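You operate a simulated robot arm through the tools that you are given. There is no shell and no other tool.

Carry out the task below with a simulated two-armed robot. There is one attempt and no reset: what you move stays moved.

## Task
Put the pink drink cup on the green tray. Put the medium pink cup in the inside of the blue tub. Put the red paper cup on the top of the steel table away on the shelf under the hatch. Fetch the purple cloth and set it on the shelf under the wooden counter. Take the milk carton with the latest date from the top shelf by the door and leave it on the upper shelf of the steel-topped counter. Fetch the orange sponge and set it on the shelf under the wooden counter. Put the purple number block on the top of the wooden counter away on the counter top beside the sealer. Open the grey drawer with a glass front. Do these in any order. Set down upright: pink drink cup, medium pink cup, milk carton.

It is judged by the outcome, as a careful person would: the job done as asked, and still so three seconds after it is handed in. It fails if anything else is knocked over, pushed out of place, dropped, spilled or broken. Flat cloth is picked up by pressing the open fingertips on it (5 to 10 N) and closing them slowly along it; thin cloth reads only 2 to 8 mm in the jaws.

## Robot
Two 7-joint arms with two-finger parallel grippers on one trunk, on a base that moves. Base frame: it is fixed to the floor where the robot stands at the start and does not move with it; the origin is under the middle of the robot, x ahead of it, y to its left, z up; the surface under the hand at the start is at about z = 880. Readings come in mm, degrees, newtons and seconds.
The left shoulder is at the start at [110, 169, 1436], the right one opposite. With the tool pointing down near the work surface each hand reaches from about 440 to 740 mm from the robot's upright axis, wherever it stands, measured 20 degrees to its own side. Places, roughly: counter top beside the sealer [700, -300, 900]; green tray (34x22x3 cm) [700, -3200, 200]; grey drawer with a glass front [-1600, -2200, 900]; inside of the blue tub (30x23 cm) [900, -2760, 880]; medium pink cup (9x9x10 cm) [700, 0, 600]; milk carton [1000, 3500, 1000]; orange sponge (9x6x4 cm) [-400, 3700, 900]; pink drink cup [500, -250, 1000]; purple cloth (10x7x3 cm) [800, 2900, 1000]; purple number block [-500, 3750, 750]; red paper cup (8x8x8 cm) [900, 700, 900]; shelf under the hatch [700, -900, 600]; shelf under the wooden counter [-900, 3400, 300]; upper shelf of the steel-topped counter [-2100, 2300, 500]. Payload 1.57 kg a hand.
The TCP of each hand is the grasp point between the finger pads, 30 mm short of the fingertips. In the tool frame z runs along the fingers and y along their closing line. Largest opening 80 mm; finger width 17, thickness 12; the body of the gripper, 40 by 82 mm, starts 80 mm behind the TCP.
Orientation is that of the tool frame in the base frame, as a unit quaternion [w, x, y, z]. With the fingers straight down and closing along the base's y, the tool's x points along the base's -x, its y along +y and its z along -z.

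## Interface
- The arms move only by the tool jog_arm. It takes "left_targets", "right_targets" or both (then of equal length, played together; a hand with none holds still); each is a list of rows, each a list of 3 entries, a list of its own where there are three numbers: the turn, a rotation vector about the base's x, y, z in units of 4 degrees (1.0 is 4 degrees), then the shift along the base's x, y, z in units of 20 mm (1.0 is 20 mm), then the gripper command, from -1 (fully open) to 1 (shut), values between in proportion. In form: [[[ax, ay, az], [x, y, z], jaw], ...]. A call has 1 to 20 rows; each row shifts and turns the commanded pose from where the row before left it. A call with a number of a shift or a turn outside -1 to 1 is refused whole. Rows are played at 5 a second. More than 50 mm and 8.6 degrees between two rows, or a gripper value outside its range, and nothing of the call is played. A pose out of reach is approached as far as the arm can. The call stops where the force on the tool passes 40 N (or 10 N more than at its start, if that is more) or the arm is blocked; 0.2 s more then pass. The fingers move at their own pace (about 72 mm/s each) and stop on an object; they squeeze with about 22 N. The grip force told is the motor's: it shows also when the fingers shut on nothing. Time passes only in rows, and 0.2 s behind the last, so rows that do not move let the fingers close. The reply holds the time, the measured pose of the TCP, the force on the tool along the base axes, the opening and the grip force, in the units named above and with some noise, with the torque about the TCP (base axes, N m) and any sound that the robot's microphone picked up.
- Cameras (640 x 400 px; columns grow to the right, rows downward): "scene" is now at [154.4, 14.1, 1617.6]; the picture's right is [0.19, -0.98, -0.00], its down [-0.75, -0.15, -0.64] and it looks along [0.63, 0.12, -0.76] (base axes); focal length 272 px, centre (320, 200). "left" rides on the left gripper at [72, 7, -122] in its tool frame; the picture's right is [-0.09, 1.00, 0.00], its down [-0.84, -0.08, -0.54] and it looks along [-0.54, -0.05, 0.84] (tool axes); focal length 238 px, centre (320, 200). "right" rides on the right gripper at [72, -7, -122] in its tool frame; the picture's right is [0.09, 1.00, 0.00], its down [-0.84, 0.08, -0.54] and it looks along [-0.54, 0.05, 0.84] (tool axes); focal length 238 px, centre (320, 200). There is no depth. A picture from a camera that has moved, and an enlarged one, comes with that camera's place and axes in the base frame and with its lens.
- grab_frame(camera): a new picture of that camera. The clock stands still meanwhile.
- slide_trunk(by): slides the trunk up (or, below 0, down) by that many mm; the arms and the scene camera ride with it, the base frame stays. It gives what a move gives, with no picture.
- steer(legs): drives the robot by 1 to 6 legs, each [ahead, left, turn to the left] in mm, mm and degrees, along the robot's own axes; the way and the turn of a leg run together, so that a leg with both is an arc; at most 1500 mm and 180 degrees a leg. The arms and the cameras ride along, it lands a little off, and it stops where it bumps. It gives what a move gives.
- turn_head(pan, tilt): turns the head with the scene camera to pan (to the left, within 86 degrees either way) and tilt (down, from -29 to 69), counted from straight ahead of the robot. It gives what a move gives.
- enlarge(camera, box): a new picture of the part [left, top, right, bottom] of that camera's present view, enlarged. The clock stands still meanwhile.
- sign_off(): hands the job in; it is judged then, once.

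Nothing tells you exact positions but the pictures and the camera data. Unless the task says otherwise, let go and move clear before handing in.

The tools are called after "Call:" by a JSON object that holds its "api" and its "payload". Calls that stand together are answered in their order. jog_arm: Moves the arms, as the interface text tells. Its arguments: {"type":"object","properties":{"left_targets":{"type":"array","items":{"type":"array"}},"right_targets":{"type":"array","items":{"type":"array"}}},"required":[]} The other tools are called the same way: slide_trunk (by) moves the trunk up or down; steer (legs) drives the base; turn_head (pan, tilt) turns the head that bears the scene camera; grab_frame (camera) takes a picture; enlarge (camera, box) takes an enlarged picture of a part of a camera's view; sign_off () hands the job in.

At the start:

```text
time_s: 0.0
left_ee_pos: [716.0, 171.0, 1170.8]
left_tcp_rot: [-0.001, 0.0, 1.0, 0.0]
left_ft_force: [0.1, 0.4, -0.4]
left_moment: [0.01, -0.02, 0.01]
left_gripper_width: 80.0
left_grasp_force: 0.1
right_ee_pos: [639.9, -311.4, 1169.1]
right_tcp_rot: [0.0, -0.001, 1.0, 0.0]
right_ft_force: [-0.3, 0.2, -0.8]
right_moment: [0.03, 0.01, 0.0]
right_gripper_width: 79.9
right_grasp_force: 0.1
trunk travel left (down, up): [-750.0, 140.0]
robot x, y, heading: [2.0, -0.1, -0.3]
head pan, tilt (commanded): [11.1, 49.8]
```

scene: 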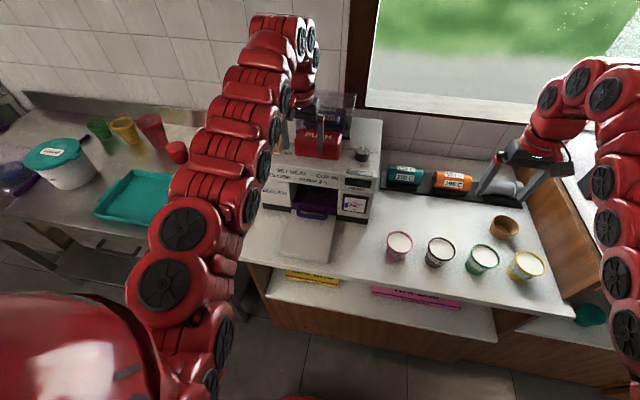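
right: 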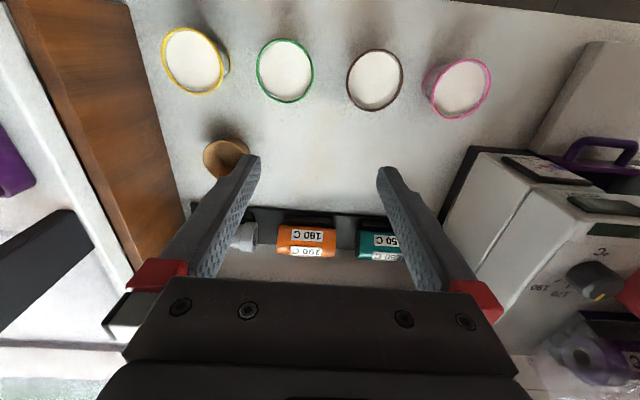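
left: 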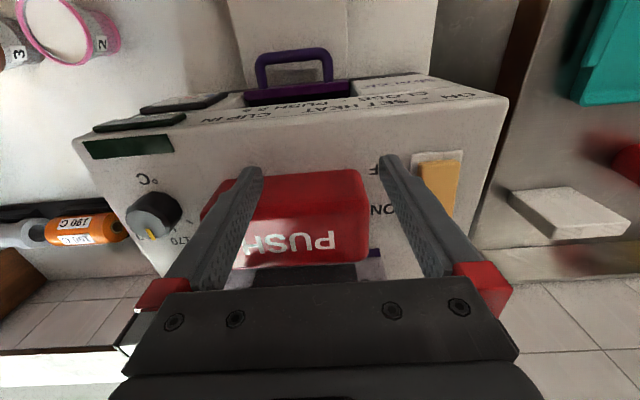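

I see a counter with a cup sealer, four filled cups (pink, brown, green, yellow rims), a steel table to the left with cups and a tub. I'll look around with the head before moving anything.

Call:
{"api": "enlarge", "payload": {"camera": "scene", "box": [0, 60, 240, 300]}}

Call:
{"api": "enlarge", "payload": {"camera": "scene", "box": [240, 80, 640, 340]}}

```text
1.67 times, centred on (120, 180) of scene
camera zoom: at [154.4, 14.1, 1617.6], right [0.19, -0.98, 0.0], down [-0.75, -0.15, -0.64], along [0.63, 0.12, -0.76], focal length 453 px, centre (653, 233)
```

zoom: 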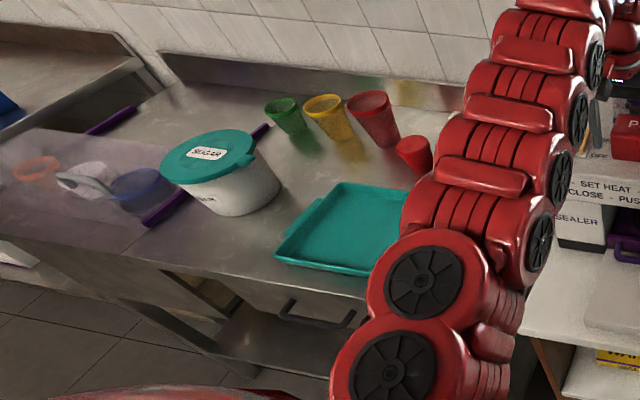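

```text
1.54 times, centred on (440, 210) of scene
camera zoom: at [154.4, 14.1, 1617.6], right [0.19, -0.98, 0.0], down [-0.75, -0.15, -0.64], along [0.63, 0.12, -0.76], focal length 418 px, centre (135, 185)
```

zoom: 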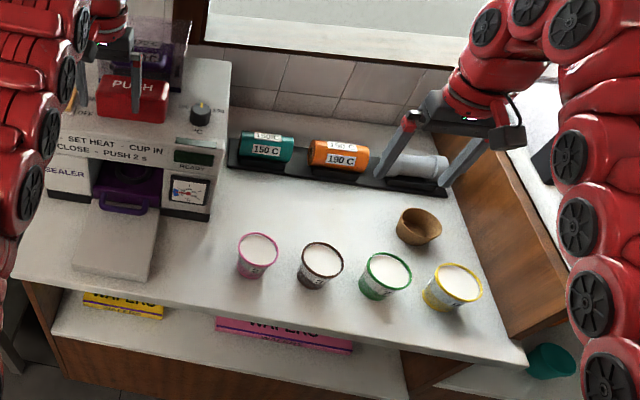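

The near scene has the sealer and four drink cups; now I'll look around with the head to map the room.

Call:
{"api": "turn_head", "payload": {"pan": 60, "tilt": 35}}

Call:
{"api": "grab_frame", "payload": {"camera": "scene"}}

Call:
{"api": "turn_head", "payload": {"pan": -60, "tilt": 35}}

Call:
{"api": "grab_frame", "payload": {"camera": "scene"}}

Call:
{"api": "turn_head", "payload": {"pan": 0, "tilt": 65}}

Call:
{"api": "grab_frame", "payload": {"camera": "scene"}}

```text
time_s: 1.2
left_ee_pos: [716.6, 169.5, 1170.6]
left_tcp_rot: [0.0, -0.001, 1.0, -0.001]
left_ft_force: [0.5, 0.4, 0.9]
left_moment: [0.05, 0.03, -0.03]
left_gripper_width: 80.3
left_grasp_force: 0.1
right_ee_pos: [640.1, -311.8, 1169.3]
right_tcp_rot: [-0.001, 0.0, 1.0, 0.0]
right_ft_force: [0.5, -0.1, -0.5]
right_moment: [0.01, -0.05, 0.0]
right_gripper_width: 80.1
right_grasp_force: 0.0
trunk travel left (down, up): [-750.0, 140.0]
robot x, y, heading: [2.6, -2.3, -0.1]
head pan, tilt (commanded): [60.0, 35.0]
```

```text
taken
camera scene: at [122.8, 75.5, 1639.1], right [0.87, -0.5, 0.0], down [-0.29, -0.5, -0.82], along [0.41, 0.71, -0.57], focal length 272 px, centre (320, 200)
```

scene: 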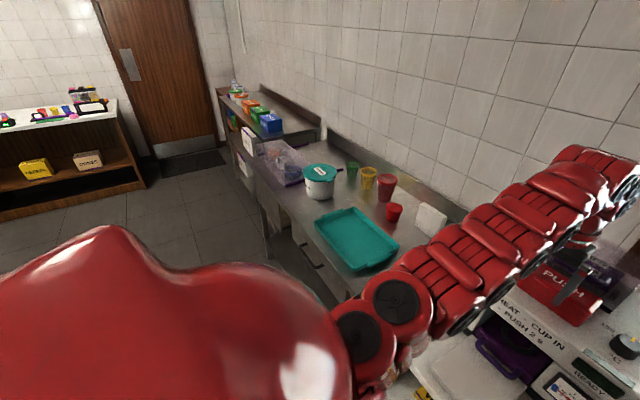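

```text
time_s: 3.2
left_ee_pos: [716.5, 169.0, 1169.3]
left_tcp_rot: [0.0, 0.0, 1.0, 0.0]
left_ft_force: [1.0, 0.0, 0.5]
left_moment: [-0.01, 0.0, -0.01]
left_gripper_width: 79.9
left_grasp_force: 0.1
right_ee_pos: [638.9, -311.7, 1169.8]
right_tcp_rot: [0.001, 0.0, 1.0, 0.0]
right_ft_force: [0.2, 0.1, 0.6]
right_moment: [0.0, -0.02, -0.01]
right_gripper_width: 80.0
right_grasp_force: 0.1
trunk travel left (down, up): [-750.0, 140.0]
robot x, y, heading: [-1.6, -0.8, 0.1]
head pan, tilt (commanded): [-60.0, 35.0]
```

```text
taken
camera scene: at [122.7, -77.0, 1639.1], right [-0.87, -0.5, 0.0], down [-0.29, 0.5, -0.82], along [0.41, -0.71, -0.57], focal length 272 px, centre (320, 200)
```

scene: 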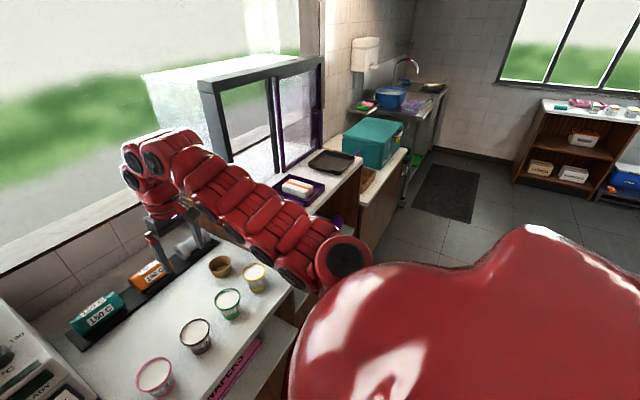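

```text
time_s: 4.5
left_ee_pos: [715.8, 171.0, 1172.2]
left_tcp_rot: [0.0, 0.0, 1.0, -0.001]
left_ft_force: [0.3, 0.6, 0.3]
left_moment: [0.02, 0.04, 0.0]
left_gripper_width: 80.1
left_grasp_force: 0.2
right_ee_pos: [639.1, -312.1, 1169.9]
right_tcp_rot: [0.0, -0.001, 1.0, 0.0]
right_ft_force: [0.6, 1.0, -0.3]
right_moment: [0.0, 0.02, -0.01]
right_gripper_width: 79.8
right_grasp_force: 0.1
trunk travel left (down, up): [-750.0, 140.0]
robot x, y, heading: [-1.7, -2.2, 0.0]
head pan, tilt (commanded): [0.0, 65.0]
```

```text
taken
camera scene: at [139.4, -0.8, 1599.3], right [0.0, -1.0, 0.0], down [-0.91, 0.0, -0.42], along [0.42, 0.0, -0.91], focal length 272 px, centre (320, 200)
```

scene: 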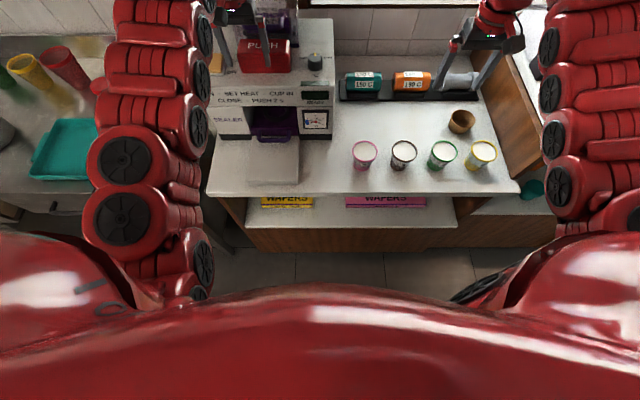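

I take the pink-rimmed drink cup to be near [585, -125] on the counter, its front edge around x = 493. I'll back away from the counter to get room for the arms, then look at the under-counter shelf.

Call:
{"api": "steer", "payload": {"legs": [[-500, 0, 0]]}}

Call:
{"api": "turn_head", "payload": {"pan": 0, "tilt": 40}}

Call:
{"api": "grab_frame", "payload": {"camera": "scene"}}

Call:
{"api": "turn_head", "payload": {"pan": 86, "tilt": 35}}

Call:
{"api": "grab_frame", "payload": {"camera": "scene"}}

Call:
{"api": "turn_head", "payload": {"pan": -86, "tilt": 35}}

Call:
{"api": "grab_frame", "payload": {"camera": "scene"}}

```text
time_s: 7.4
left_ee_pos: [219.5, 169.5, 1171.0]
left_tcp_rot: [0.0, -0.001, 1.0, 0.0]
left_ft_force: [-0.5, -1.1, 0.7]
left_moment: [0.01, 0.02, 0.01]
left_gripper_width: 79.7
left_grasp_force: 0.0
right_ee_pos: [143.0, -311.9, 1169.6]
right_tcp_rot: [0.001, 0.0, 1.0, 0.0]
right_ft_force: [0.5, 0.5, 0.5]
right_moment: [0.02, -0.01, 0.03]
right_gripper_width: 80.2
right_grasp_force: 0.1
trunk travel left (down, up): [-750.0, 140.0]
robot x, y, heading: [-503.0, 2.1, -0.2]
head pan, tilt (commanded): [0.0, 65.0]
```

```text
time_s: 8.3
left_ee_pos: [219.3, 169.2, 1169.4]
left_tcp_rot: [0.0, 0.0, 1.0, 0.0]
left_ft_force: [-0.2, 0.7, 0.4]
left_moment: [0.04, -0.04, 0.02]
left_gripper_width: 80.1
left_grasp_force: 0.0
right_ee_pos: [143.6, -311.3, 1171.1]
right_tcp_rot: [0.0, 0.0, 1.0, 0.0]
right_ft_force: [0.1, 0.2, 0.2]
right_moment: [0.0, 0.05, 0.01]
right_gripper_width: 80.1
right_grasp_force: 0.1
trunk travel left (down, up): [-750.0, 140.0]
robot x, y, heading: [-496.9, 1.8, 0.2]
head pan, tilt (commanded): [0.0, 40.0]
```

```text
taken
camera scene: at [-332.8, -0.8, 1631.4], right [0.0, -1.0, 0.0], down [-0.64, 0.0, -0.77], along [0.77, 0.0, -0.64], focal length 272 px, centre (320, 200)
```

scene: 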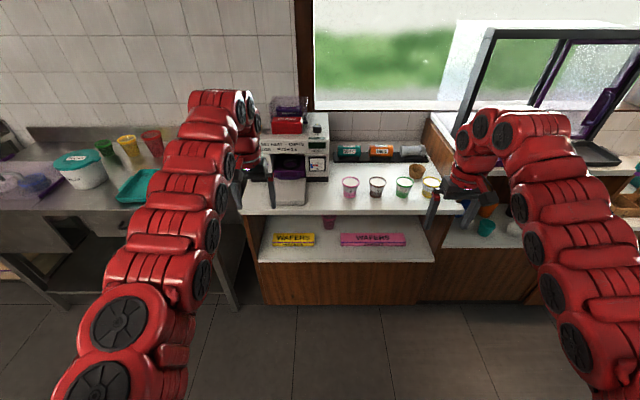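

```text
time_s: 9.9
left_ee_pos: [220.1, 169.9, 1169.0]
left_tcp_rot: [0.0, 0.0, 1.0, 0.0]
left_ft_force: [-0.5, 0.4, 1.1]
left_moment: [0.0, 0.0, 0.0]
left_gripper_width: 80.1
left_grasp_force: 0.0
right_ee_pos: [142.7, -311.6, 1170.4]
right_tcp_rot: [0.0, -0.001, 1.0, 0.0]
right_ft_force: [-0.9, 0.9, -0.1]
right_moment: [0.0, 0.03, -0.01]
right_gripper_width: 80.1
right_grasp_force: 0.0
trunk travel left (down, up): [-750.0, 140.0]
robot x, y, heading: [-497.4, -0.6, 0.0]
head pan, tilt (commanded): [85.9, 35.0]
```

```text
taken
camera scene: at [-411.7, 87.1, 1639.1], right [1.0, -0.07, 0.0], down [-0.04, -0.57, -0.82], along [0.06, 0.82, -0.57], focal length 272 px, centre (320, 200)
```

scene: 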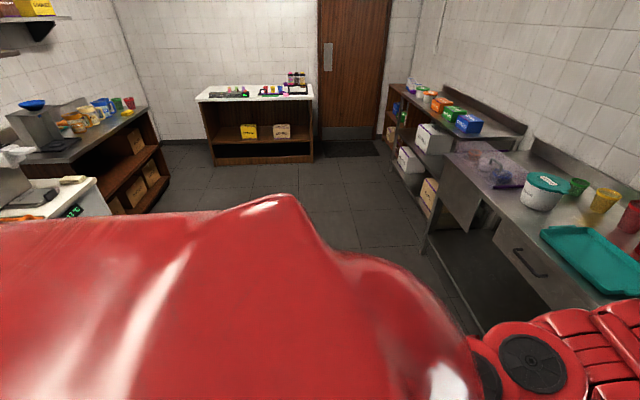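

```text
time_s: 12.5
left_ee_pos: [219.5, 171.4, 1169.1]
left_tcp_rot: [0.0, 0.0, 1.0, -0.001]
left_ft_force: [0.0, 0.3, 0.4]
left_moment: [-0.03, -0.02, -0.03]
left_gripper_width: 80.0
left_grasp_force: 0.1
right_ee_pos: [142.8, -311.1, 1170.7]
right_tcp_rot: [0.0, 0.0, 1.0, 0.0]
right_ft_force: [0.9, -0.4, -0.1]
right_moment: [-0.01, -0.03, 0.0]
right_gripper_width: 79.9
right_grasp_force: 0.1
trunk travel left (down, up): [-750.0, 140.0]
robot x, y, heading: [-495.1, 2.2, 0.1]
head pan, tilt (commanded): [-85.9, 35.0]
```

```text
taken
camera scene: at [-411.8, -88.6, 1639.1], right [-1.0, -0.07, 0.0], down [-0.04, 0.57, -0.82], along [0.06, -0.82, -0.57], focal length 272 px, centre (320, 200)
```

scene: 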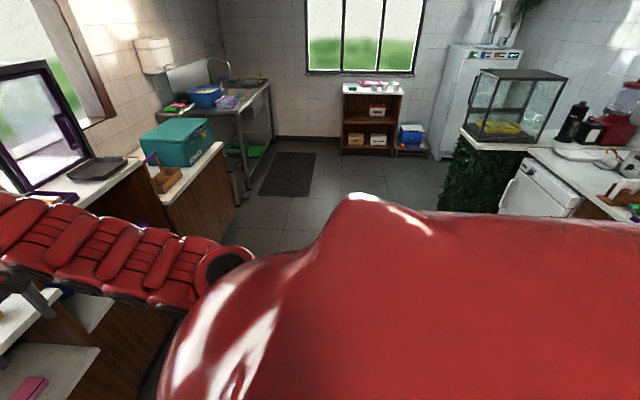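

I see the small pink cup on the shelf under the counter, the sink table with blue tub and green tray to the right, and the wooden counter far to the left. I'll zoom in on several of these.

Call:
{"api": "enlarge", "payload": {"camera": "scene", "box": [130, 60, 310, 220]}}

Call:
{"api": "enlarge", "payload": {"camera": "scene", "box": [400, 40, 640, 230]}}

Call:
{"api": "turn_head", "payload": {"pan": 0, "tilt": 40}}

Call:
{"api": "enlarge", "payload": {"camera": "scene", "box": [230, 120, 470, 310]}}

Call:
{"api": "enlarge", "payload": {"camera": "scene", "box": [410, 120, 640, 310]}}

```text
2.50 times, centred on (220, 140) of scene
camera zoom: at [-411.8, -88.6, 1639.1], right [-1.0, -0.07, 0.0], down [-0.04, 0.57, -0.82], along [0.06, -0.82, -0.57], focal length 679 px, centre (570, 350)
```

zoom: 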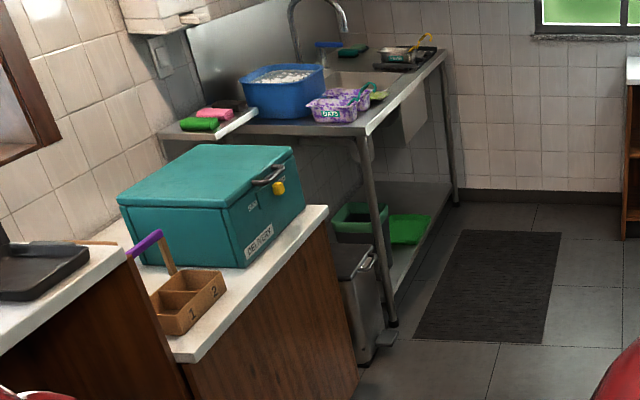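

```text
2.11 times, centred on (520, 135) of scene
camera zoom: at [-411.8, -88.6, 1639.1], right [-1.0, -0.07, 0.0], down [-0.04, 0.57, -0.82], along [0.06, -0.82, -0.57], focal length 572 px, centre (-101, 337)
```

zoom: 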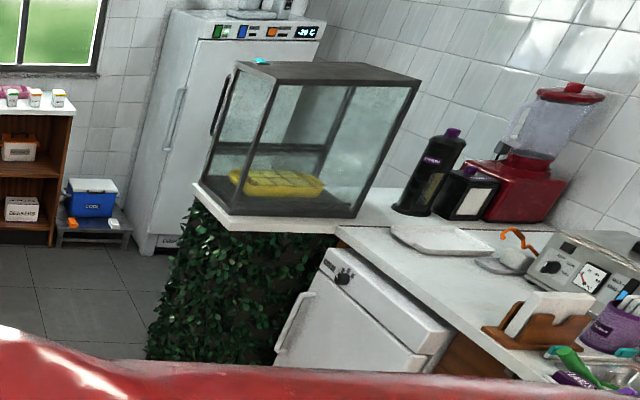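

```text
time_s: 14.1
left_ee_pos: [218.6, 169.9, 1170.1]
left_tcp_rot: [-0.001, 0.0, 1.0, 0.0]
left_ft_force: [0.2, -0.9, -0.3]
left_moment: [0.01, -0.03, 0.0]
left_gripper_width: 79.9
left_grasp_force: 0.0
right_ee_pos: [143.2, -311.4, 1169.9]
right_tcp_rot: [0.0, 0.0, 1.0, 0.0]
right_ft_force: [0.3, -0.6, 0.5]
right_moment: [-0.02, 0.02, -0.01]
right_gripper_width: 80.0
right_grasp_force: 0.0
trunk travel left (down, up): [-750.0, 140.0]
robot x, y, heading: [-497.1, 0.1, 0.4]
head pan, tilt (commanded): [0.0, 40.0]
```

```text
2.11 times, centred on (350, 215) of scene
camera zoom: at [-333.0, -0.9, 1631.5], right [0.0, -1.0, 0.0], down [-0.64, 0.0, -0.77], along [0.77, 0.0, -0.64], focal length 572 px, centre (257, 168)
```

zoom: 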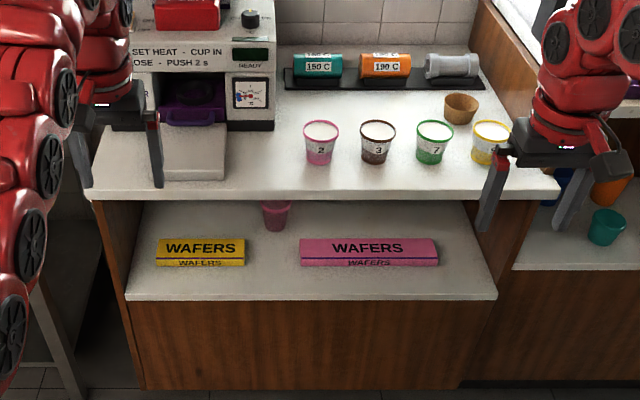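

```text
2.11 times, centred on (525, 215) of scene
camera zoom: at [-333.0, -0.9, 1631.5], right [0.0, -1.0, 0.0], down [-0.64, 0.0, -0.77], along [0.77, 0.0, -0.64], focal length 572 px, centre (-112, 168)
```

zoom: 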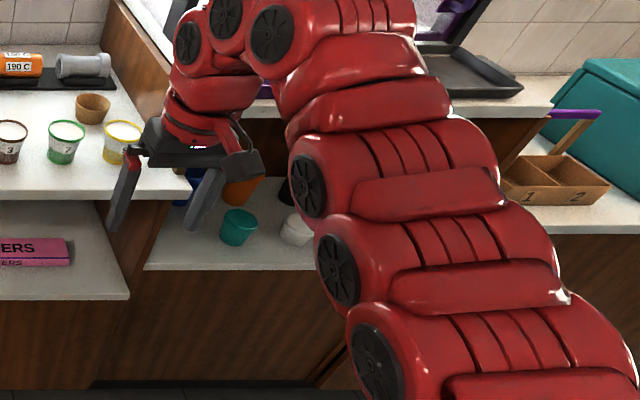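

The medium pink cup stands at the back of the under-counter shelf, about [709, -49], behind a gap between two wafer boxes. I'll lower the trunk to look at it straight on.

Call:
{"api": "slide_trunk", "payload": {"by": -550}}

Call:
{"api": "turn_head", "payload": {"pan": 0, "tilt": 25}}

Call:
{"api": "grab_frame", "payload": {"camera": "scene"}}

Call:
{"api": "enlarge", "payload": {"camera": "scene", "box": [220, 110, 460, 260]}}

```text
refused: -550 is not a number from -400 to 400
```

```text
time_s: 14.9
left_ee_pos: [219.8, 170.3, 1168.9]
left_tcp_rot: [0.0, 0.0, 1.0, 0.0]
left_ft_force: [0.7, 0.4, 0.1]
left_moment: [0.0, 0.01, 0.02]
left_gripper_width: 80.2
left_grasp_force: 0.0
right_ee_pos: [143.1, -311.8, 1169.3]
right_tcp_rot: [-0.001, 0.001, 1.0, 0.0]
right_ft_force: [-0.8, -0.4, 0.9]
right_moment: [-0.02, -0.04, 0.01]
right_gripper_width: 80.2
right_grasp_force: 0.0
trunk travel left (down, up): [-750.0, 140.0]
robot x, y, heading: [-497.4, 0.2, 0.2]
head pan, tilt (commanded): [0.0, 25.0]
```

```text
taken
camera scene: at [-325.9, -0.8, 1654.8], right [0.0, -1.0, 0.0], down [-0.42, 0.0, -0.91], along [0.91, 0.0, -0.42], focal length 272 px, centre (320, 200)
```

scene: 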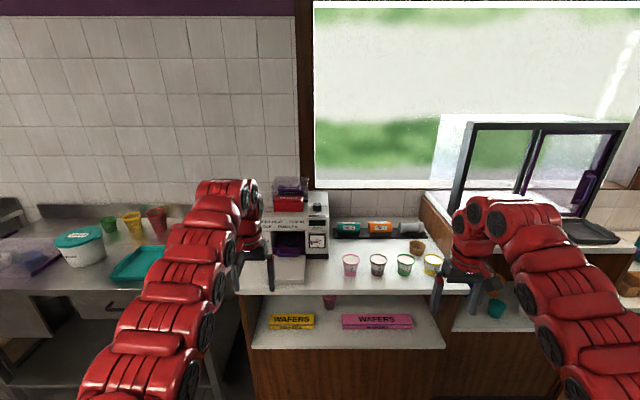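

```text
2.67 times, centred on (340, 185) of scene
camera zoom: at [-325.9, -0.8, 1654.8], right [0.0, -1.0, 0.0], down [-0.42, 0.0, -0.91], along [0.91, 0.0, -0.42], focal length 724 px, centre (267, 240)
```

zoom: 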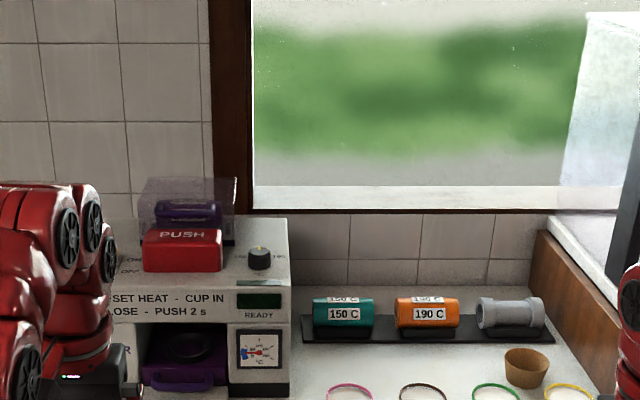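

Trunk moves are limited to 400 mm per call. First I'll test in free air whether the right hand can roll 180° (so its camera would sit above when the tool points forward).

Call:
{"api": "jog_arm", "payload": {"right_targets": [[[0, 0, 1], [0, 0, 0], -1], [[0, 0, 1], [0, 0, 0], -1], [[0, 0, 1], [0, 0, 0], -1], [[0, 0, 1], [0, 0, 0], -1], [[0, 0, 1], [0, 0, 0], -1], [[0, 0, 1], [0, 0, 0], -1], [[0, 0, 1], [0, 0, 0], -1], [[0, 0, 1], [0, 0, 0], -1], [[0, 0, 1], [0, 0, 0], -1], [[0, 0, 1], [0, 0, 0], -1], [[0, 0, 1], [0, 0, 0], -1], [[0, 0, 1], [0, 0, 0], -1], [[0, 0, 1], [0, 0, 0], -1], [[0, 0, 1], [0, 0, 0], -1], [[0, 0, 1], [0, 0, 0], -1], [[0, 0, 1], [0, 0, 0], -1], [[0, 0, 1], [0, 0, 0], -1], [[0, 0, 1], [0, 0, 0], -1], [[0, 0, 1], [0, 0, 0], -1], [[0, 0, 1], [0, 0, 0], -1]]}}

```text
time_s: 19.1
left_ee_pos: [219.9, 171.0, 1169.4]
left_tcp_rot: [-0.001, 0.0, 1.0, 0.0]
left_ft_force: [0.0, 0.5, 0.4]
left_moment: [-0.04, -0.03, 0.01]
left_gripper_width: 79.9
left_grasp_force: 0.1
right_ee_pos: [142.1, -311.9, 1168.3]
right_tcp_rot: [-0.001, -0.644, 0.765, -0.001]
right_ft_force: [-0.1, -0.3, 0.5]
right_moment: [0.03, 0.01, -0.01]
right_gripper_width: 80.0
right_grasp_force: 0.0
trunk travel left (down, up): [-750.0, 140.0]
robot x, y, heading: [-495.7, 0.5, 0.0]
head pan, tilt (commanded): [0.0, 25.0]
```

The +yaw rotation works through 80°; continuing to see whether 180° is possible.

Call:
{"api": "jog_arm", "payload": {"right_targets": [[[0, 0, 1], [0, 0, 0], -1], [[0, 0, 1], [0, 0, 0], -1], [[0, 0, 1], [0, 0, 0], -1], [[0, 0, 1], [0, 0, 0], -1], [[0, 0, 1], [0, 0, 0], -1], [[0, 0, 1], [0, 0, 0], -1], [[0, 0, 1], [0, 0, 0], -1], [[0, 0, 1], [0, 0, 0], -1], [[0, 0, 1], [0, 0, 0], -1], [[0, 0, 1], [0, 0, 0], -1], [[0, 0, 1], [0, 0, 0], -1], [[0, 0, 1], [0, 0, 0], -1], [[0, 0, 1], [0, 0, 0], -1], [[0, 0, 1], [0, 0, 0], -1], [[0, 0, 1], [0, 0, 0], -1], [[0, 0, 1], [0, 0, 0], -1], [[0, 0, 1], [0, 0, 0], -1], [[0, 0, 1], [0, 0, 0], -1], [[0, 0, 1], [0, 0, 0], -1], [[0, 0, 1], [0, 0, 0], -1]]}}

```text
time_s: 23.3
left_ee_pos: [219.1, 170.6, 1169.0]
left_tcp_rot: [0.0, -0.001, 1.0, 0.0]
left_ft_force: [0.0, -0.6, -0.9]
left_moment: [0.01, 0.01, 0.0]
left_gripper_width: 79.8
left_grasp_force: 0.0
right_ee_pos: [142.1, -311.8, 1170.0]
right_tcp_rot: [0.0, 0.985, -0.172, -0.001]
right_ft_force: [0.4, -0.2, 0.5]
right_moment: [0.0, 0.02, -0.01]
right_gripper_width: 79.7
right_grasp_force: 0.1
trunk travel left (down, up): [-750.0, 140.0]
robot x, y, heading: [-498.1, 2.6, -0.0]
head pan, tilt (commanded): [0.0, 25.0]
```

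160° reached. Five more rows to 180°, then start pitching the tool forward.

Call:
{"api": "jog_arm", "payload": {"right_targets": [[[0, 0, 1], [0, 0, 0], -1], [[0, 0, 1], [0, 0, 0], -1], [[0, 0, 1], [0, 0, 0], -1], [[0, 0, 1], [0, 0, 0], -1], [[0, 0, 1], [0, 0, 0], -1], [[0, -1, 0], [0, 0, 0], -1], [[0, -1, 0], [0, 0, 0], -1], [[0, -1, 0], [0, 0, 0], -1], [[0, -1, 0], [0, 0, 0], -1], [[0, -1, 0], [0, 0, 0], -1], [[0, -1, 0], [0, 0, 0], -1], [[0, -1, 0], [0, 0, 0], -1], [[0, -1, 0], [0, 0, 0], -1], [[0, -1, 0], [0, 0, 0], -1], [[0, -1, 0], [0, 0, 0], -1], [[0, -1, 0], [0, 0, 0], -1], [[0, -1, 0], [0, 0, 0], -1], [[0, -1, 0], [0, 0, 0], -1], [[0, -1, 0], [0, 0, 0], -1], [[0, -1, 0], [0, 0, 0], -1]]}}

Call:
{"api": "jog_arm", "payload": {"right_targets": [[[0, -1, 0], [0.5, 0, 0], -1], [[0, -1, 0], [0.5, 0, 0], -1], [[0, -1, 0], [0.5, 0, 0], -1], [[0, -1, 0], [0.5, 0, 0], -1], [[0, -1, 0], [0.5, 0, 0], -1], [[0, -1, 0], [0.5, 0, 0], -1], [[0, -1, 0], [0.5, 0, 0], -1], [[0, -0.5, 0], [0.5, 0, 0], -1]]}}

Call:
{"api": "grab_frame", "payload": {"camera": "right"}}

Call:
{"api": "grab_frame", "payload": {"camera": "scene"}}

```text
time_s: 27.5
left_ee_pos: [219.3, 170.1, 1169.3]
left_tcp_rot: [0.001, 0.0, 1.0, 0.0]
left_ft_force: [0.5, 0.3, 0.7]
left_moment: [0.0, -0.01, -0.01]
left_gripper_width: 80.2
left_grasp_force: 0.1
right_ee_pos: [201.7, -318.7, 1193.7]
right_tcp_rot: [-0.007, 0.978, -0.035, 0.207]
right_ft_force: [0.2, 0.2, -0.3]
right_moment: [-0.03, -0.02, -0.01]
right_gripper_width: 79.9
right_grasp_force: 0.0
right hand out of reach, approached as far as the arm can: row 5, 8, 9, 10, 11, 12, 13, 14, 15, 16, 17, 18, 19, 20
trunk travel left (down, up): [-750.0, 140.0]
robot x, y, heading: [-495.5, -1.5, -0.1]
head pan, tilt (commanded): [0.0, 25.0]
```

```text
time_s: 29.3
left_ee_pos: [220.2, 170.5, 1169.8]
left_tcp_rot: [0.0, 0.0, 1.0, 0.0]
left_ft_force: [0.6, 0.4, 0.3]
left_moment: [0.0, 0.0, -0.01]
left_gripper_width: 79.8
left_grasp_force: 0.0
right_ee_pos: [327.3, -320.2, 1213.4]
right_tcp_rot: [-0.016, 0.891, -0.031, 0.453]
right_ft_force: [-0.3, 0.6, -0.2]
right_moment: [-0.01, 0.01, -0.03]
right_gripper_width: 79.9
right_grasp_force: 0.1
right hand out of reach, approached as far as the arm can: row 1, 2, 3, 4, 5, 6, 7
trunk travel left (down, up): [-750.0, 140.0]
robot x, y, heading: [-497.8, -0.2, 0.1]
head pan, tilt (commanded): [0.0, 25.0]
```

```text
taken
camera right: at [272.8, -320.3, 1342.1], right [0.01, -1.0, 0.02], down [-0.93, -0.02, -0.36], along [0.36, -0.01, -0.93], focal length 238 px, centre (320, 200)
```

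right: 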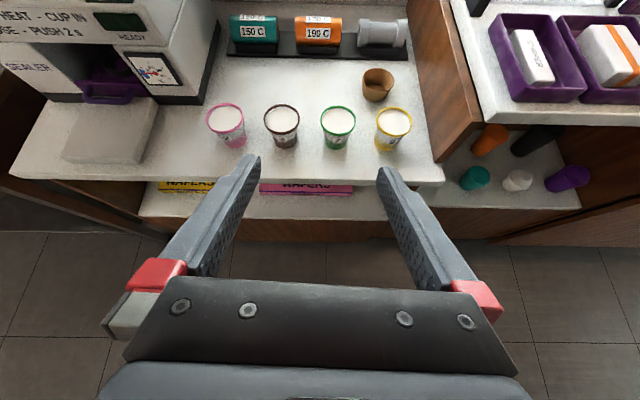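

```text
taken
camera scene: at [-325.8, -0.7, 1654.8], right [0.0, -1.0, 0.0], down [-0.42, 0.0, -0.91], along [0.91, 0.0, -0.42], focal length 272 px, centre (320, 200)
```

scene: 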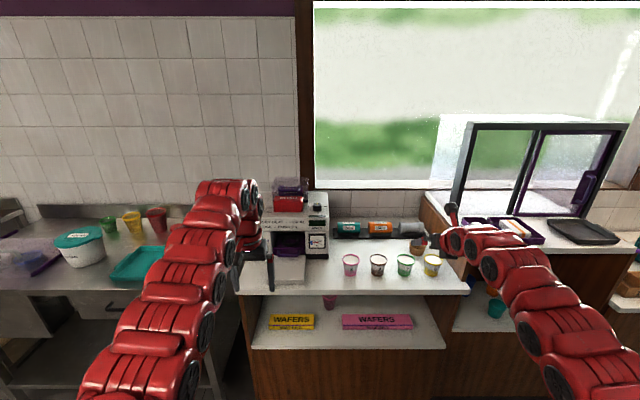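

With the tool forward the arm needs to be farther out. I'll push the commanded pose forward 200 mm in free air and see whether the horizontal, camera-up pose is reached.

Call:
{"api": "jog_arm", "payload": {"right_targets": [[[0, 0, 0], [1, 0, 0], -1], [[0, 0, 0], [1, 0, 0], -1], [[0, 0, 0], [1, 0, 0], -1], [[0, 0, 0], [1, 0, 0], -1], [[0, 0, 0], [1, 0, 0], -1], [[0, 0, 0], [1, 0, 0], -1], [[0, 0, 0], [1, 0, 0], -1], [[0, 0, 0], [1, 0, 0], -1]]}}

```text
time_s: 31.1
left_ee_pos: [218.8, 170.5, 1169.7]
left_tcp_rot: [-0.001, 0.0, 1.0, 0.0]
left_ft_force: [-0.4, 0.8, 0.0]
left_moment: [-0.01, 0.01, 0.05]
left_gripper_width: 79.8
left_grasp_force: 0.0
right_ee_pos: [327.7, -322.2, 1212.8]
right_tcp_rot: [-0.016, 0.89, -0.031, 0.454]
right_ft_force: [0.1, -0.3, 0.4]
right_moment: [0.02, 0.03, -0.02]
right_gripper_width: 80.2
right_grasp_force: 0.0
right hand out of reach, approached as far as the arm can: row 1, 2, 3, 4, 5, 6, 7, 8
trunk travel left (down, up): [-750.0, 140.0]
robot x, y, heading: [-496.7, 0.8, -0.1]
head pan, tilt (commanded): [0.0, 25.0]
```

The roll joint seems at its limit in this posture. I'll undo the roll about the tool axis with the tool forward, see where the pose becomes reachable, and then decide.

Call:
{"api": "jog_arm", "payload": {"right_targets": [[[1, 0, 0], [0.5, 0, 0], -1], [[1, 0, 0], [0.5, 0, 0], -1], [[1, 0, 0], [0.5, 0, 0], -1], [[1, 0, 0], [0.5, 0, 0], -1], [[1, 0, 0], [0.5, 0, 0], -1], [[1, 0, 0], [0.5, 0, 0], -1], [[1, 0, 0], [0, 0, 0], -1], [[1, 0, 0], [0, 0, 0], -1], [[1, 0, 0], [0, 0, 0], -1], [[1, 0, 0], [0, 0, 0], -1], [[1, 0, 0], [0, 0, 0], -1], [[1, 0, 0], [0, 0, 0], -1], [[1, 0, 0], [0, 0, 0], -1], [[1, 0, 0], [0, 0, 0], -1], [[1, 0, 0], [0, 0, 0], -1], [[1, 0, 0], [0, 0, 0], -1], [[1, 0, 0], [0, 0, 0], -1], [[1, 0, 0], [0, 0, 0], -1], [[1, 0, 0], [0, 0, 0], -1], [[1, 0, 0], [0, 0, 0], -1]]}}

```text
time_s: 35.3
left_ee_pos: [218.6, 169.9, 1170.5]
left_tcp_rot: [0.0, 0.0, 1.0, 0.0]
left_ft_force: [-0.2, -0.1, -0.3]
left_moment: [0.03, 0.01, -0.01]
left_gripper_width: 79.9
left_grasp_force: 0.1
right_ee_pos: [328.2, -320.9, 1213.4]
right_tcp_rot: [-0.134, 0.88, -0.103, 0.444]
right_ft_force: [0.1, 0.1, -0.5]
right_moment: [0.02, 0.0, -0.01]
right_gripper_width: 80.0
right_grasp_force: 0.1
right hand out of reach, approached as far as the arm can: row 1, 2, 3, 4, 5, 6, 8, 10, 11, 12, 13, 14, 15, 17, 18, 20
trunk travel left (down, up): [-750.0, 140.0]
robot x, y, heading: [-497.8, 0.7, -0.1]
head pan, tilt (commanded): [0.0, 25.0]
```

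The hand seems stuck at a joint limit. I'll go back toward tool-down and undo the yaw.

Call:
{"api": "jog_arm", "payload": {"right_targets": [[[0, 1, 0], [-0.5, 0, 0], -1], [[0, 1, 0], [-0.5, 0, 0], -1], [[0, 1, 0], [-0.5, 0, 0], -1], [[0, 1, 0], [-0.5, 0, 0], -1], [[0, 1, 0], [-0.5, 0, 0], -1], [[0, 1, 0], [-0.5, 0, 0], -1], [[0, 1, 0], [-0.5, 0, 0], -1], [[0, 1, 0], [-0.5, 0, 0], -1]]}}

```text
time_s: 37.1
left_ee_pos: [220.3, 169.9, 1168.9]
left_tcp_rot: [-0.001, 0.001, 1.0, 0.0]
left_ft_force: [-1.2, 1.0, -0.5]
left_moment: [0.0, 0.02, -0.01]
left_gripper_width: 80.0
left_grasp_force: 0.0
right_ee_pos: [246.7, -321.3, 1212.3]
right_tcp_rot: [-0.101, 0.968, -0.136, 0.184]
right_ft_force: [-0.5, 0.5, -0.2]
right_moment: [0.0, -0.02, 0.0]
right_gripper_width: 80.3
right_grasp_force: 0.1
trunk travel left (down, up): [-750.0, 140.0]
robot x, y, heading: [-497.3, -0.6, 0.0]
head pan, tilt (commanded): [0.0, 25.0]
```

Motion back works. I'll rotate back to the natural hand roll.

Call:
{"api": "jog_arm", "payload": {"right_targets": [[[0.19, 0.104, -1], [0, 0, 0], -1], [[0.19, 0.104, -1], [0, 0, 0], -1], [[0.19, 0.104, -1], [0, 0, 0], -1], [[0.19, 0.104, -1], [0, 0, 0], -1], [[0.19, 0.104, -1], [0, 0, 0], -1], [[0.19, 0.104, -1], [0, 0, 0], -1], [[0.19, 0.104, -1], [0, 0, 0], -1], [[0.19, 0.104, -1], [0, 0, 0], -1], [[0.19, 0.104, -1], [0, 0, 0], -1], [[0.19, 0.104, -1], [0, 0, 0], -1], [[0.19, 0.104, -1], [0, 0, 0], -1], [[0.19, 0.104, -1], [0, 0, 0], -1], [[0.19, 0.104, -1], [0, 0, 0], -1], [[0.19, 0.104, -1], [0, 0, 0], -1], [[0.19, 0.104, -1], [0, 0, 0], -1], [[0.19, 0.104, -1], [0, 0, 0], -1], [[0.19, 0.104, -1], [0, 0, 0], -1], [[0.19, 0.104, -1], [0, 0, 0], -1], [[0.19, 0.104, -1], [0, 0, 0], -1], [[0.19, 0.104, -1], [0, 0, 0], -1]]}}

Call:
{"api": "jog_arm", "payload": {"right_targets": [[[0.19, 0.104, -1], [0, 0, 0], -1], [[0.19, 0.104, -1], [0, 0, 0], -1], [[0.19, 0.104, -1], [0, 0, 0], -1], [[0.19, 0.104, -1], [0, 0, 0], -1], [[0.19, 0.104, -1], [0, 0, 0], -1], [[0.19, 0.104, -1], [0, 0, 0], -1], [[0.19, 0.104, -1], [0, 0, 0], -1], [[0.19, 0.104, -1], [0, 0, 0], -1], [[0.19, 0.104, -1], [0, 0, 0], -1], [[0.19, 0.104, -1], [0, 0, 0], -1], [[0.19, 0.104, -1], [0, 0, 0], -1], [[0.19, 0.104, -1], [0, 0, 0], -1], [[0.19, 0.104, -1], [0, 0, 0], -1], [[0.19, 0.104, -1], [0, 0, 0], -1], [[0.19, 0.104, -1], [0, 0, 0], -1], [[0.19, 0.104, -1], [0, 0, 0], -1], [[0.19, 0.104, -1], [0, 0, 0], -1], [[0.19, 0.104, -1], [0, 0, 0], -1], [[0.19, 0.104, -1], [0, 0, 0], -1], [[0.19, 0.104, -1], [0, 0, 0], -1]]}}

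```text
time_s: 41.3
left_ee_pos: [219.9, 170.9, 1170.4]
left_tcp_rot: [0.0, -0.001, 1.0, 0.0]
left_ft_force: [-0.4, -0.4, -0.2]
left_moment: [0.0, 0.0, -0.02]
left_gripper_width: 80.1
left_grasp_force: 0.0
right_ee_pos: [247.8, -321.0, 1211.3]
right_tcp_rot: [0.066, -0.644, 0.753, -0.122]
right_ft_force: [-0.6, -0.2, -0.7]
right_moment: [0.02, -0.03, 0.01]
right_gripper_width: 80.2
right_grasp_force: 0.0
trunk travel left (down, up): [-750.0, 140.0]
robot x, y, heading: [-498.8, 1.5, -0.1]
head pan, tilt (commanded): [0.0, 25.0]
```

```text
time_s: 45.5
left_ee_pos: [219.5, 169.4, 1170.1]
left_tcp_rot: [-0.001, 0.001, 1.0, 0.001]
left_ft_force: [-0.5, -0.5, 0.8]
left_moment: [-0.02, 0.01, -0.02]
left_gripper_width: 80.2
left_grasp_force: 0.0
right_ee_pos: [203.4, -307.2, 1178.6]
right_tcp_rot: [0.0, -0.004, 1.0, -0.001]
right_ft_force: [0.0, -0.3, 0.1]
right_moment: [0.0, -0.01, 0.0]
right_gripper_width: 80.2
right_grasp_force: 0.0
right hand out of reach, approached as far as the arm can: row 6, 9, 10, 15, 19, 20
trunk travel left (down, up): [-750.0, 140.0]
robot x, y, heading: [-498.6, 0.6, -0.0]
head pan, tilt (commanded): [0.0, 25.0]
```

The natural roll is restored at [203, -307, 1178]. Now I'll pitch the right tool forward by 60° (30° below horizontal) while extending it, in free air.

Call:
{"api": "jog_arm", "payload": {"right_targets": [[[0, -1, 0], [0.5, 0, -0.5], -1], [[0, -1, 0], [0.5, 0, -0.5], -1], [[0, -1, 0], [0.5, 0, -0.5], -1], [[0, -1, 0], [0.5, 0, -0.5], -1], [[0, -1, 0], [0.5, 0, -0.5], -1], [[0, -1, 0], [0.5, 0, -0.5], -1], [[0, -1, 0], [0.5, 0, -0.5], -1], [[0, -1, 0], [0.5, 0, -0.5], -1], [[0, -1, 0], [0.5, 0, -0.5], -1], [[0, -1, 0], [0.5, 0, -0.5], -1], [[0, -1, 0], [0.5, 0, -0.5], -1], [[0, -1, 0], [0.5, 0, -0.5], -1], [[0, -1, 0], [0.5, 0, -0.5], -1], [[0, -1, 0], [0.5, 0, -0.5], -1], [[0, -1, 0], [0.5, 0, -0.5], -1]]}}

```text
time_s: 48.7
left_ee_pos: [219.9, 170.4, 1170.2]
left_tcp_rot: [0.0, 0.0, 1.0, 0.0]
left_ft_force: [-0.1, -0.2, -0.6]
left_moment: [0.0, -0.02, 0.01]
left_gripper_width: 79.8
left_grasp_force: 0.2
right_ee_pos: [352.5, -306.2, 1028.0]
right_tcp_rot: [0.499, -0.004, 0.867, -0.003]
right_ft_force: [-0.5, 1.3, -0.3]
right_moment: [0.02, 0.03, -0.01]
right_gripper_width: 80.1
right_grasp_force: 0.0
trunk travel left (down, up): [-750.0, 140.0]
robot x, y, heading: [-495.3, -0.5, 0.2]
head pan, tilt (commanded): [0.0, 25.0]
```

Works. Same for the left hand.

Call:
{"api": "jog_arm", "payload": {"left_targets": [[[0, -1, 0], [0.5, 0, -0.5], -1], [[0, -1, 0], [0.5, 0, -0.5], -1], [[0, -1, 0], [0.5, 0, -0.5], -1], [[0, -1, 0], [0.5, 0, -0.5], -1], [[0, -1, 0], [0.5, 0, -0.5], -1], [[0, -1, 0], [0.5, 0, -0.5], -1], [[0, -1, 0], [0.5, 0, -0.5], -1], [[0, -1, 0], [0.5, 0, -0.5], -1], [[0, -1, 0], [0.5, 0, -0.5], -1], [[0, -1, 0], [0.5, 0, -0.5], -1], [[0, -1, 0], [0.5, 0, -0.5], -1], [[0, -1, 0], [0.5, 0, -0.5], -1], [[0, -1, 0], [0.5, 0, -0.5], -1], [[0, -1, 0], [0.5, 0, -0.5], -1], [[0, -1, 0], [0.5, 0, -0.5], -1]]}}

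Call:
{"api": "grab_frame", "payload": {"camera": "right"}}

Call:
{"api": "grab_frame", "payload": {"camera": "scene"}}

```text
time_s: 51.9
left_ee_pos: [370.3, 171.2, 1019.9]
left_tcp_rot: [0.5, 0.0, 0.866, 0.0]
left_ft_force: [0.1, -0.1, 0.1]
left_moment: [0.01, 0.02, 0.05]
left_gripper_width: 80.0
left_grasp_force: 0.1
right_ee_pos: [352.3, -305.9, 1028.4]
right_tcp_rot: [0.499, -0.004, 0.867, -0.004]
right_ft_force: [-0.6, -0.2, 0.0]
right_moment: [0.01, -0.04, -0.03]
right_gripper_width: 80.0
right_grasp_force: 0.0
trunk travel left (down, up): [-750.0, 140.0]
robot x, y, heading: [-497.5, -1.3, -0.1]
head pan, tilt (commanded): [0.0, 25.0]
```

```text
taken
camera right: at [211.5, -313.6, 1026.3], right [-0.05, 0.99, -0.09], down [-0.05, 0.09, 0.99], along [1.0, 0.05, 0.05], focal length 238 px, centre (320, 200)
```

right: 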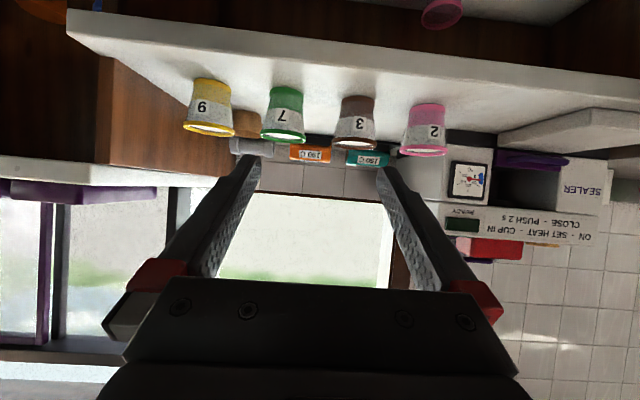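

```text
taken
camera scene: at [-325.5, -0.6, 1654.8], right [0.0, -1.0, 0.0], down [-0.42, 0.0, -0.91], along [0.91, 0.0, -0.42], focal length 272 px, centre (320, 200)
```

scene: 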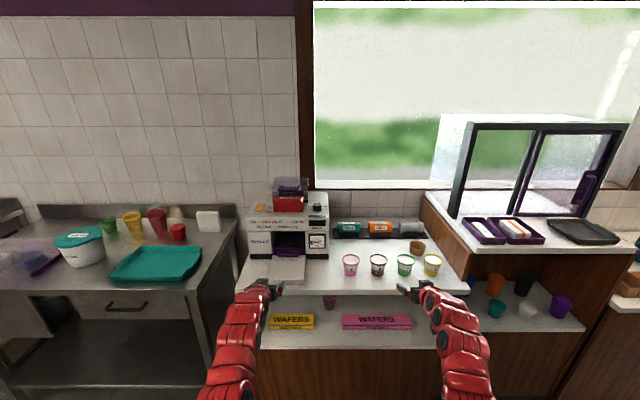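

Clear view now. I'll enlarge both views of the pink drink cup to triangulate it precisely.

Call:
{"api": "enlarge", "payload": {"camera": "scene", "box": [320, 235, 400, 285]}}

Call:
{"api": "enlarge", "payload": {"camera": "right", "box": [370, 70, 498, 150]}}

Call:
{"api": "enlarge", "payload": {"camera": "scene", "box": [250, 280, 410, 380]}}

Call:
{"api": "grab_frame", "payload": {"camera": "left"}}

```text
8.00 times, centred on (360, 260) of scene
camera zoom: at [-325.5, -0.6, 1654.8], right [0.0, -1.0, 0.0], down [-0.42, 0.0, -0.91], along [0.91, 0.0, -0.42], focal length 2173 px, centre (0, -280)
```

zoom: 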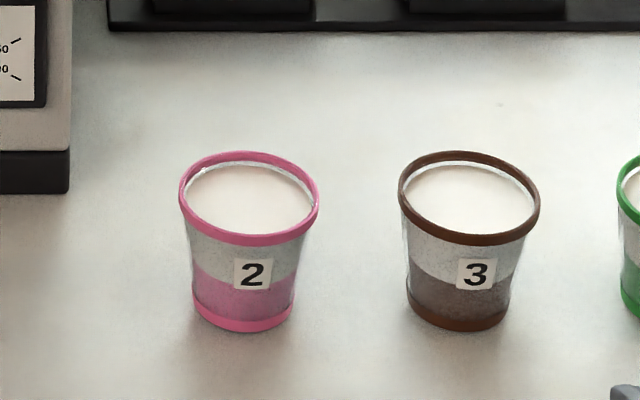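

```text
5.00 times, centred on (434, 110) of right
camera zoom: at [211.5, -313.6, 1026.3], right [-0.05, 0.99, -0.09], down [-0.05, 0.09, 0.99], along [1.0, 0.05, 0.05], focal length 1192 px, centre (-250, 650)
```

zoom: 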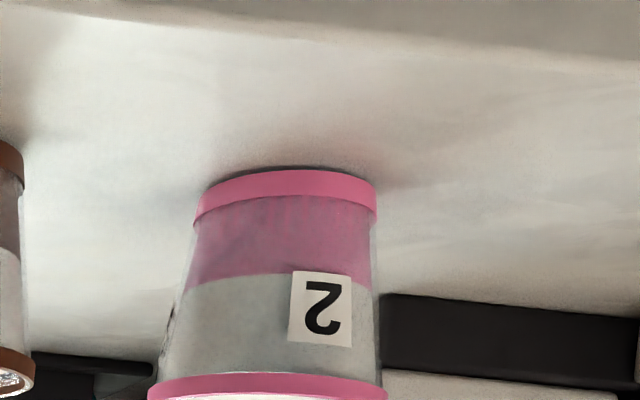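

```text
4.00 times, centred on (330, 330) of scene
camera zoom: at [-325.5, -0.6, 1654.8], right [0.0, -1.0, 0.0], down [-0.42, 0.0, -0.91], along [0.91, 0.0, -0.42], focal length 1086 px, centre (280, -320)
```

zoom: 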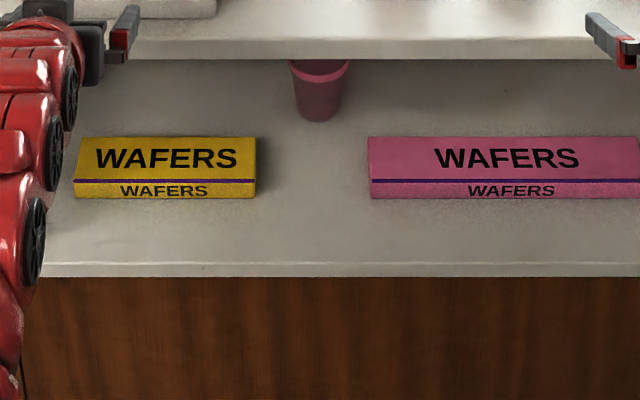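

```text
taken
camera left: at [228.6, 178.3, 1018.7], right [0.05, 1.0, 0.08], down [-0.05, -0.08, 1.0], along [1.0, -0.05, 0.05], focal length 238 px, centre (320, 200)
```

left: 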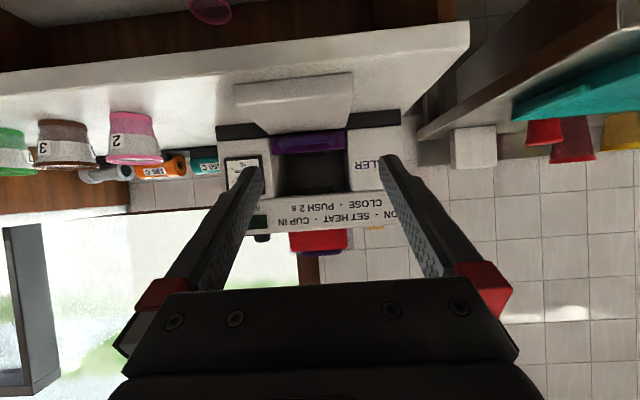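

The drink cup stands at about [593, -134], from z≈880 to 954, rim ⌀≈73 mm and base ⌀≈56 mm. I'll lower the trunk 300 mm, keep the left hand low in front of the under-shelf, and raise the right hand back above counter height.

Call:
{"api": "slide_trunk", "payload": {"by": -300}}

Call:
{"api": "jog_arm", "payload": {"right_targets": [[[0, 0, 0], [0, 0, 1], -1], [[0, 0, 0], [0, 0, 1], -1], [[0, 0, 0], [0, 0, 1], -1], [[0, 0, 0], [0, 0, 1], -1], [[0, 0, 0], [0, 0, 1], -1], [[0, 0, 0], [0, 0, 1], -1], [[0, 0, 0], [0, 0, 1], -1], [[0, 0, 0], [0, 0, 1], -1], [[0, 0, 0], [0, 0, 1], -1], [[0, 0, 0], [0, 0, 1], -1], [[0, 0, 0], [0, 0, 1], -1], [[0, 0, 0], [0, 0, 1], -1], [[0, 0, 0], [0, 0, 1], -1]]}}

Call:
{"api": "grab_frame", "payload": {"camera": "scene"}}

```text
time_s: 54.9
left_ee_pos: [369.5, 171.2, 720.5]
left_tcp_rot: [0.501, 0.0, 0.866, 0.0]
left_ft_force: [-0.6, 1.4, -0.4]
left_moment: [-0.01, -0.03, 0.03]
left_gripper_width: 80.0
left_grasp_force: 0.1
right_ee_pos: [352.8, -306.5, 730.3]
right_tcp_rot: [0.499, -0.004, 0.866, -0.004]
right_ft_force: [-0.3, -0.1, 0.4]
right_moment: [-0.05, 0.03, 0.02]
right_gripper_width: 80.1
right_grasp_force: 0.2
trunk travel left (down, up): [-450.0, 440.0]
robot x, y, heading: [-496.6, -2.8, 0.0]
head pan, tilt (commanded): [0.0, 25.0]
```

```text
time_s: 57.7
left_ee_pos: [369.7, 170.8, 718.4]
left_tcp_rot: [0.5, 0.0, 0.866, 0.0]
left_ft_force: [0.2, 0.0, 1.0]
left_moment: [0.0, -0.01, 0.03]
left_gripper_width: 79.9
left_grasp_force: 0.0
right_ee_pos: [351.5, -308.8, 987.3]
right_tcp_rot: [0.5, -0.004, 0.866, -0.002]
right_ft_force: [-0.4, -0.1, -0.4]
right_moment: [0.02, -0.03, 0.0]
right_gripper_width: 80.0
right_grasp_force: 0.0
trunk travel left (down, up): [-450.0, 440.0]
robot x, y, heading: [-497.7, -1.7, -0.0]
head pan, tilt (commanded): [0.0, 25.0]
```

```text
taken
camera scene: at [-326.2, -0.7, 1354.9], right [0.0, -1.0, 0.0], down [-0.42, 0.0, -0.91], along [0.91, 0.0, -0.42], focal length 272 px, centre (320, 200)
```

scene: 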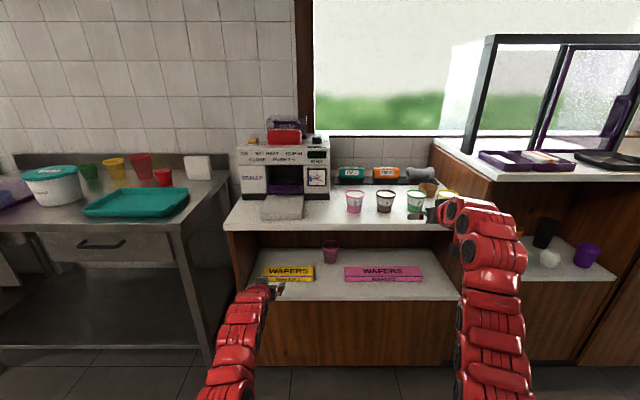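

Now I'll shift the right hand in y to line up with the drink cup (y≈-134), then drive forward about 145 mm.

Call:
{"api": "jog_arm", "payload": {"right_targets": [[[0, 0, 0], [0, 0.97, 0], -1], [[0, 0, 0], [0, 0.97, 0], -1], [[0, 0, 0], [0, 0.97, 0], -1], [[0, 0, 0], [0, 0.97, 0], -1], [[0, 0, 0], [0, 0.97, 0], -1], [[0, 0, 0], [0, 0.97, 0], -1], [[0, 0, 0], [0, 0.97, 0], -1], [[0, 0, 0], [0, 0.97, 0], -1], [[0, 0, 0], [0, 0.97, 0], -1]]}}

Call:
{"api": "steer", "payload": {"legs": [[145, 0, 0]]}}

Call:
{"api": "turn_head", "payload": {"pan": 0, "tilt": 40}}

Call:
{"api": "grab_frame", "payload": {"camera": "right"}}

Call:
{"api": "grab_frame", "payload": {"camera": "scene"}}

```text
time_s: 59.7
left_ee_pos: [371.2, 170.8, 719.6]
left_tcp_rot: [0.5, 0.0, 0.866, 0.0]
left_ft_force: [0.4, 0.2, -0.1]
left_moment: [0.03, 0.03, 0.03]
left_gripper_width: 79.7
left_grasp_force: 0.1
right_ee_pos: [352.4, -132.4, 988.1]
right_tcp_rot: [0.499, -0.004, 0.867, -0.004]
right_ft_force: [0.0, -0.5, 0.5]
right_moment: [0.01, -0.01, 0.0]
right_gripper_width: 79.9
right_grasp_force: 0.0
trunk travel left (down, up): [-450.0, 440.0]
robot x, y, heading: [-500.8, 3.6, -0.4]
head pan, tilt (commanded): [0.0, 25.0]
```

```text
time_s: 61.0
left_ee_pos: [512.2, 170.7, 719.2]
left_tcp_rot: [0.5, 0.0, 0.866, 0.0]
left_ft_force: [1.0, -0.9, 0.8]
left_moment: [0.05, -0.02, 0.0]
left_gripper_width: 80.2
left_grasp_force: 0.1
right_ee_pos: [495.8, -131.2, 986.0]
right_tcp_rot: [0.499, -0.005, 0.867, -0.003]
right_ft_force: [0.2, -0.4, -0.1]
right_moment: [0.0, -0.01, -0.03]
right_gripper_width: 80.0
right_grasp_force: 0.0
trunk travel left (down, up): [-450.0, 440.0]
robot x, y, heading: [-356.0, -1.3, 0.2]
head pan, tilt (commanded): [0.0, 25.0]
```

```text
time_s: 61.8
left_ee_pos: [513.1, 172.6, 719.9]
left_tcp_rot: [0.5, 0.001, 0.866, 0.0]
left_ft_force: [-0.6, 0.0, -0.5]
left_moment: [0.02, -0.03, 0.01]
left_gripper_width: 79.8
left_grasp_force: 0.1
right_ee_pos: [493.9, -130.4, 987.6]
right_tcp_rot: [0.499, -0.005, 0.866, -0.003]
right_ft_force: [-0.1, 0.1, 1.3]
right_moment: [0.02, 0.01, 0.0]
right_gripper_width: 80.0
right_grasp_force: 0.3
trunk travel left (down, up): [-450.0, 440.0]
robot x, y, heading: [-354.8, -2.8, 0.2]
head pan, tilt (commanded): [0.0, 40.0]
```

```text
taken
camera right: at [353.9, -138.3, 985.4], right [-0.05, 0.99, -0.09], down [-0.05, 0.09, 0.99], along [1.0, 0.06, 0.05], focal length 238 px, centre (320, 200)
```

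right: 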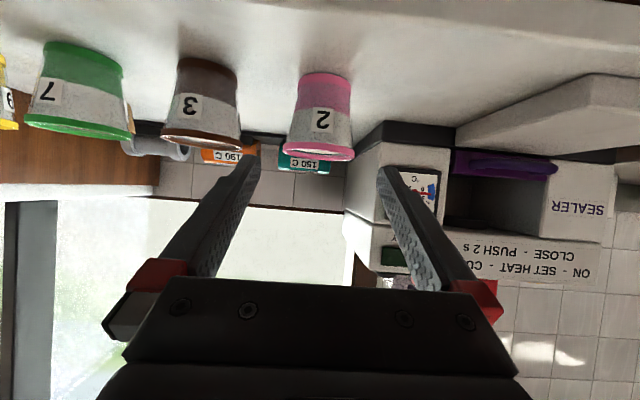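

```text
taken
camera scene: at [-190.6, -0.4, 1331.6], right [0.0, -1.0, 0.0], down [-0.64, 0.0, -0.77], along [0.77, 0.0, -0.64], focal length 272 px, centre (320, 200)
```

scene: 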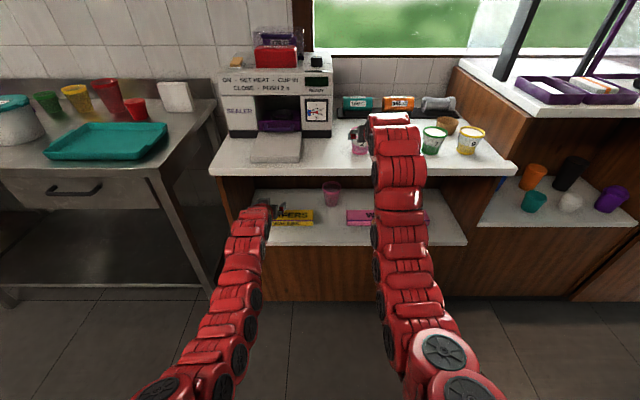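

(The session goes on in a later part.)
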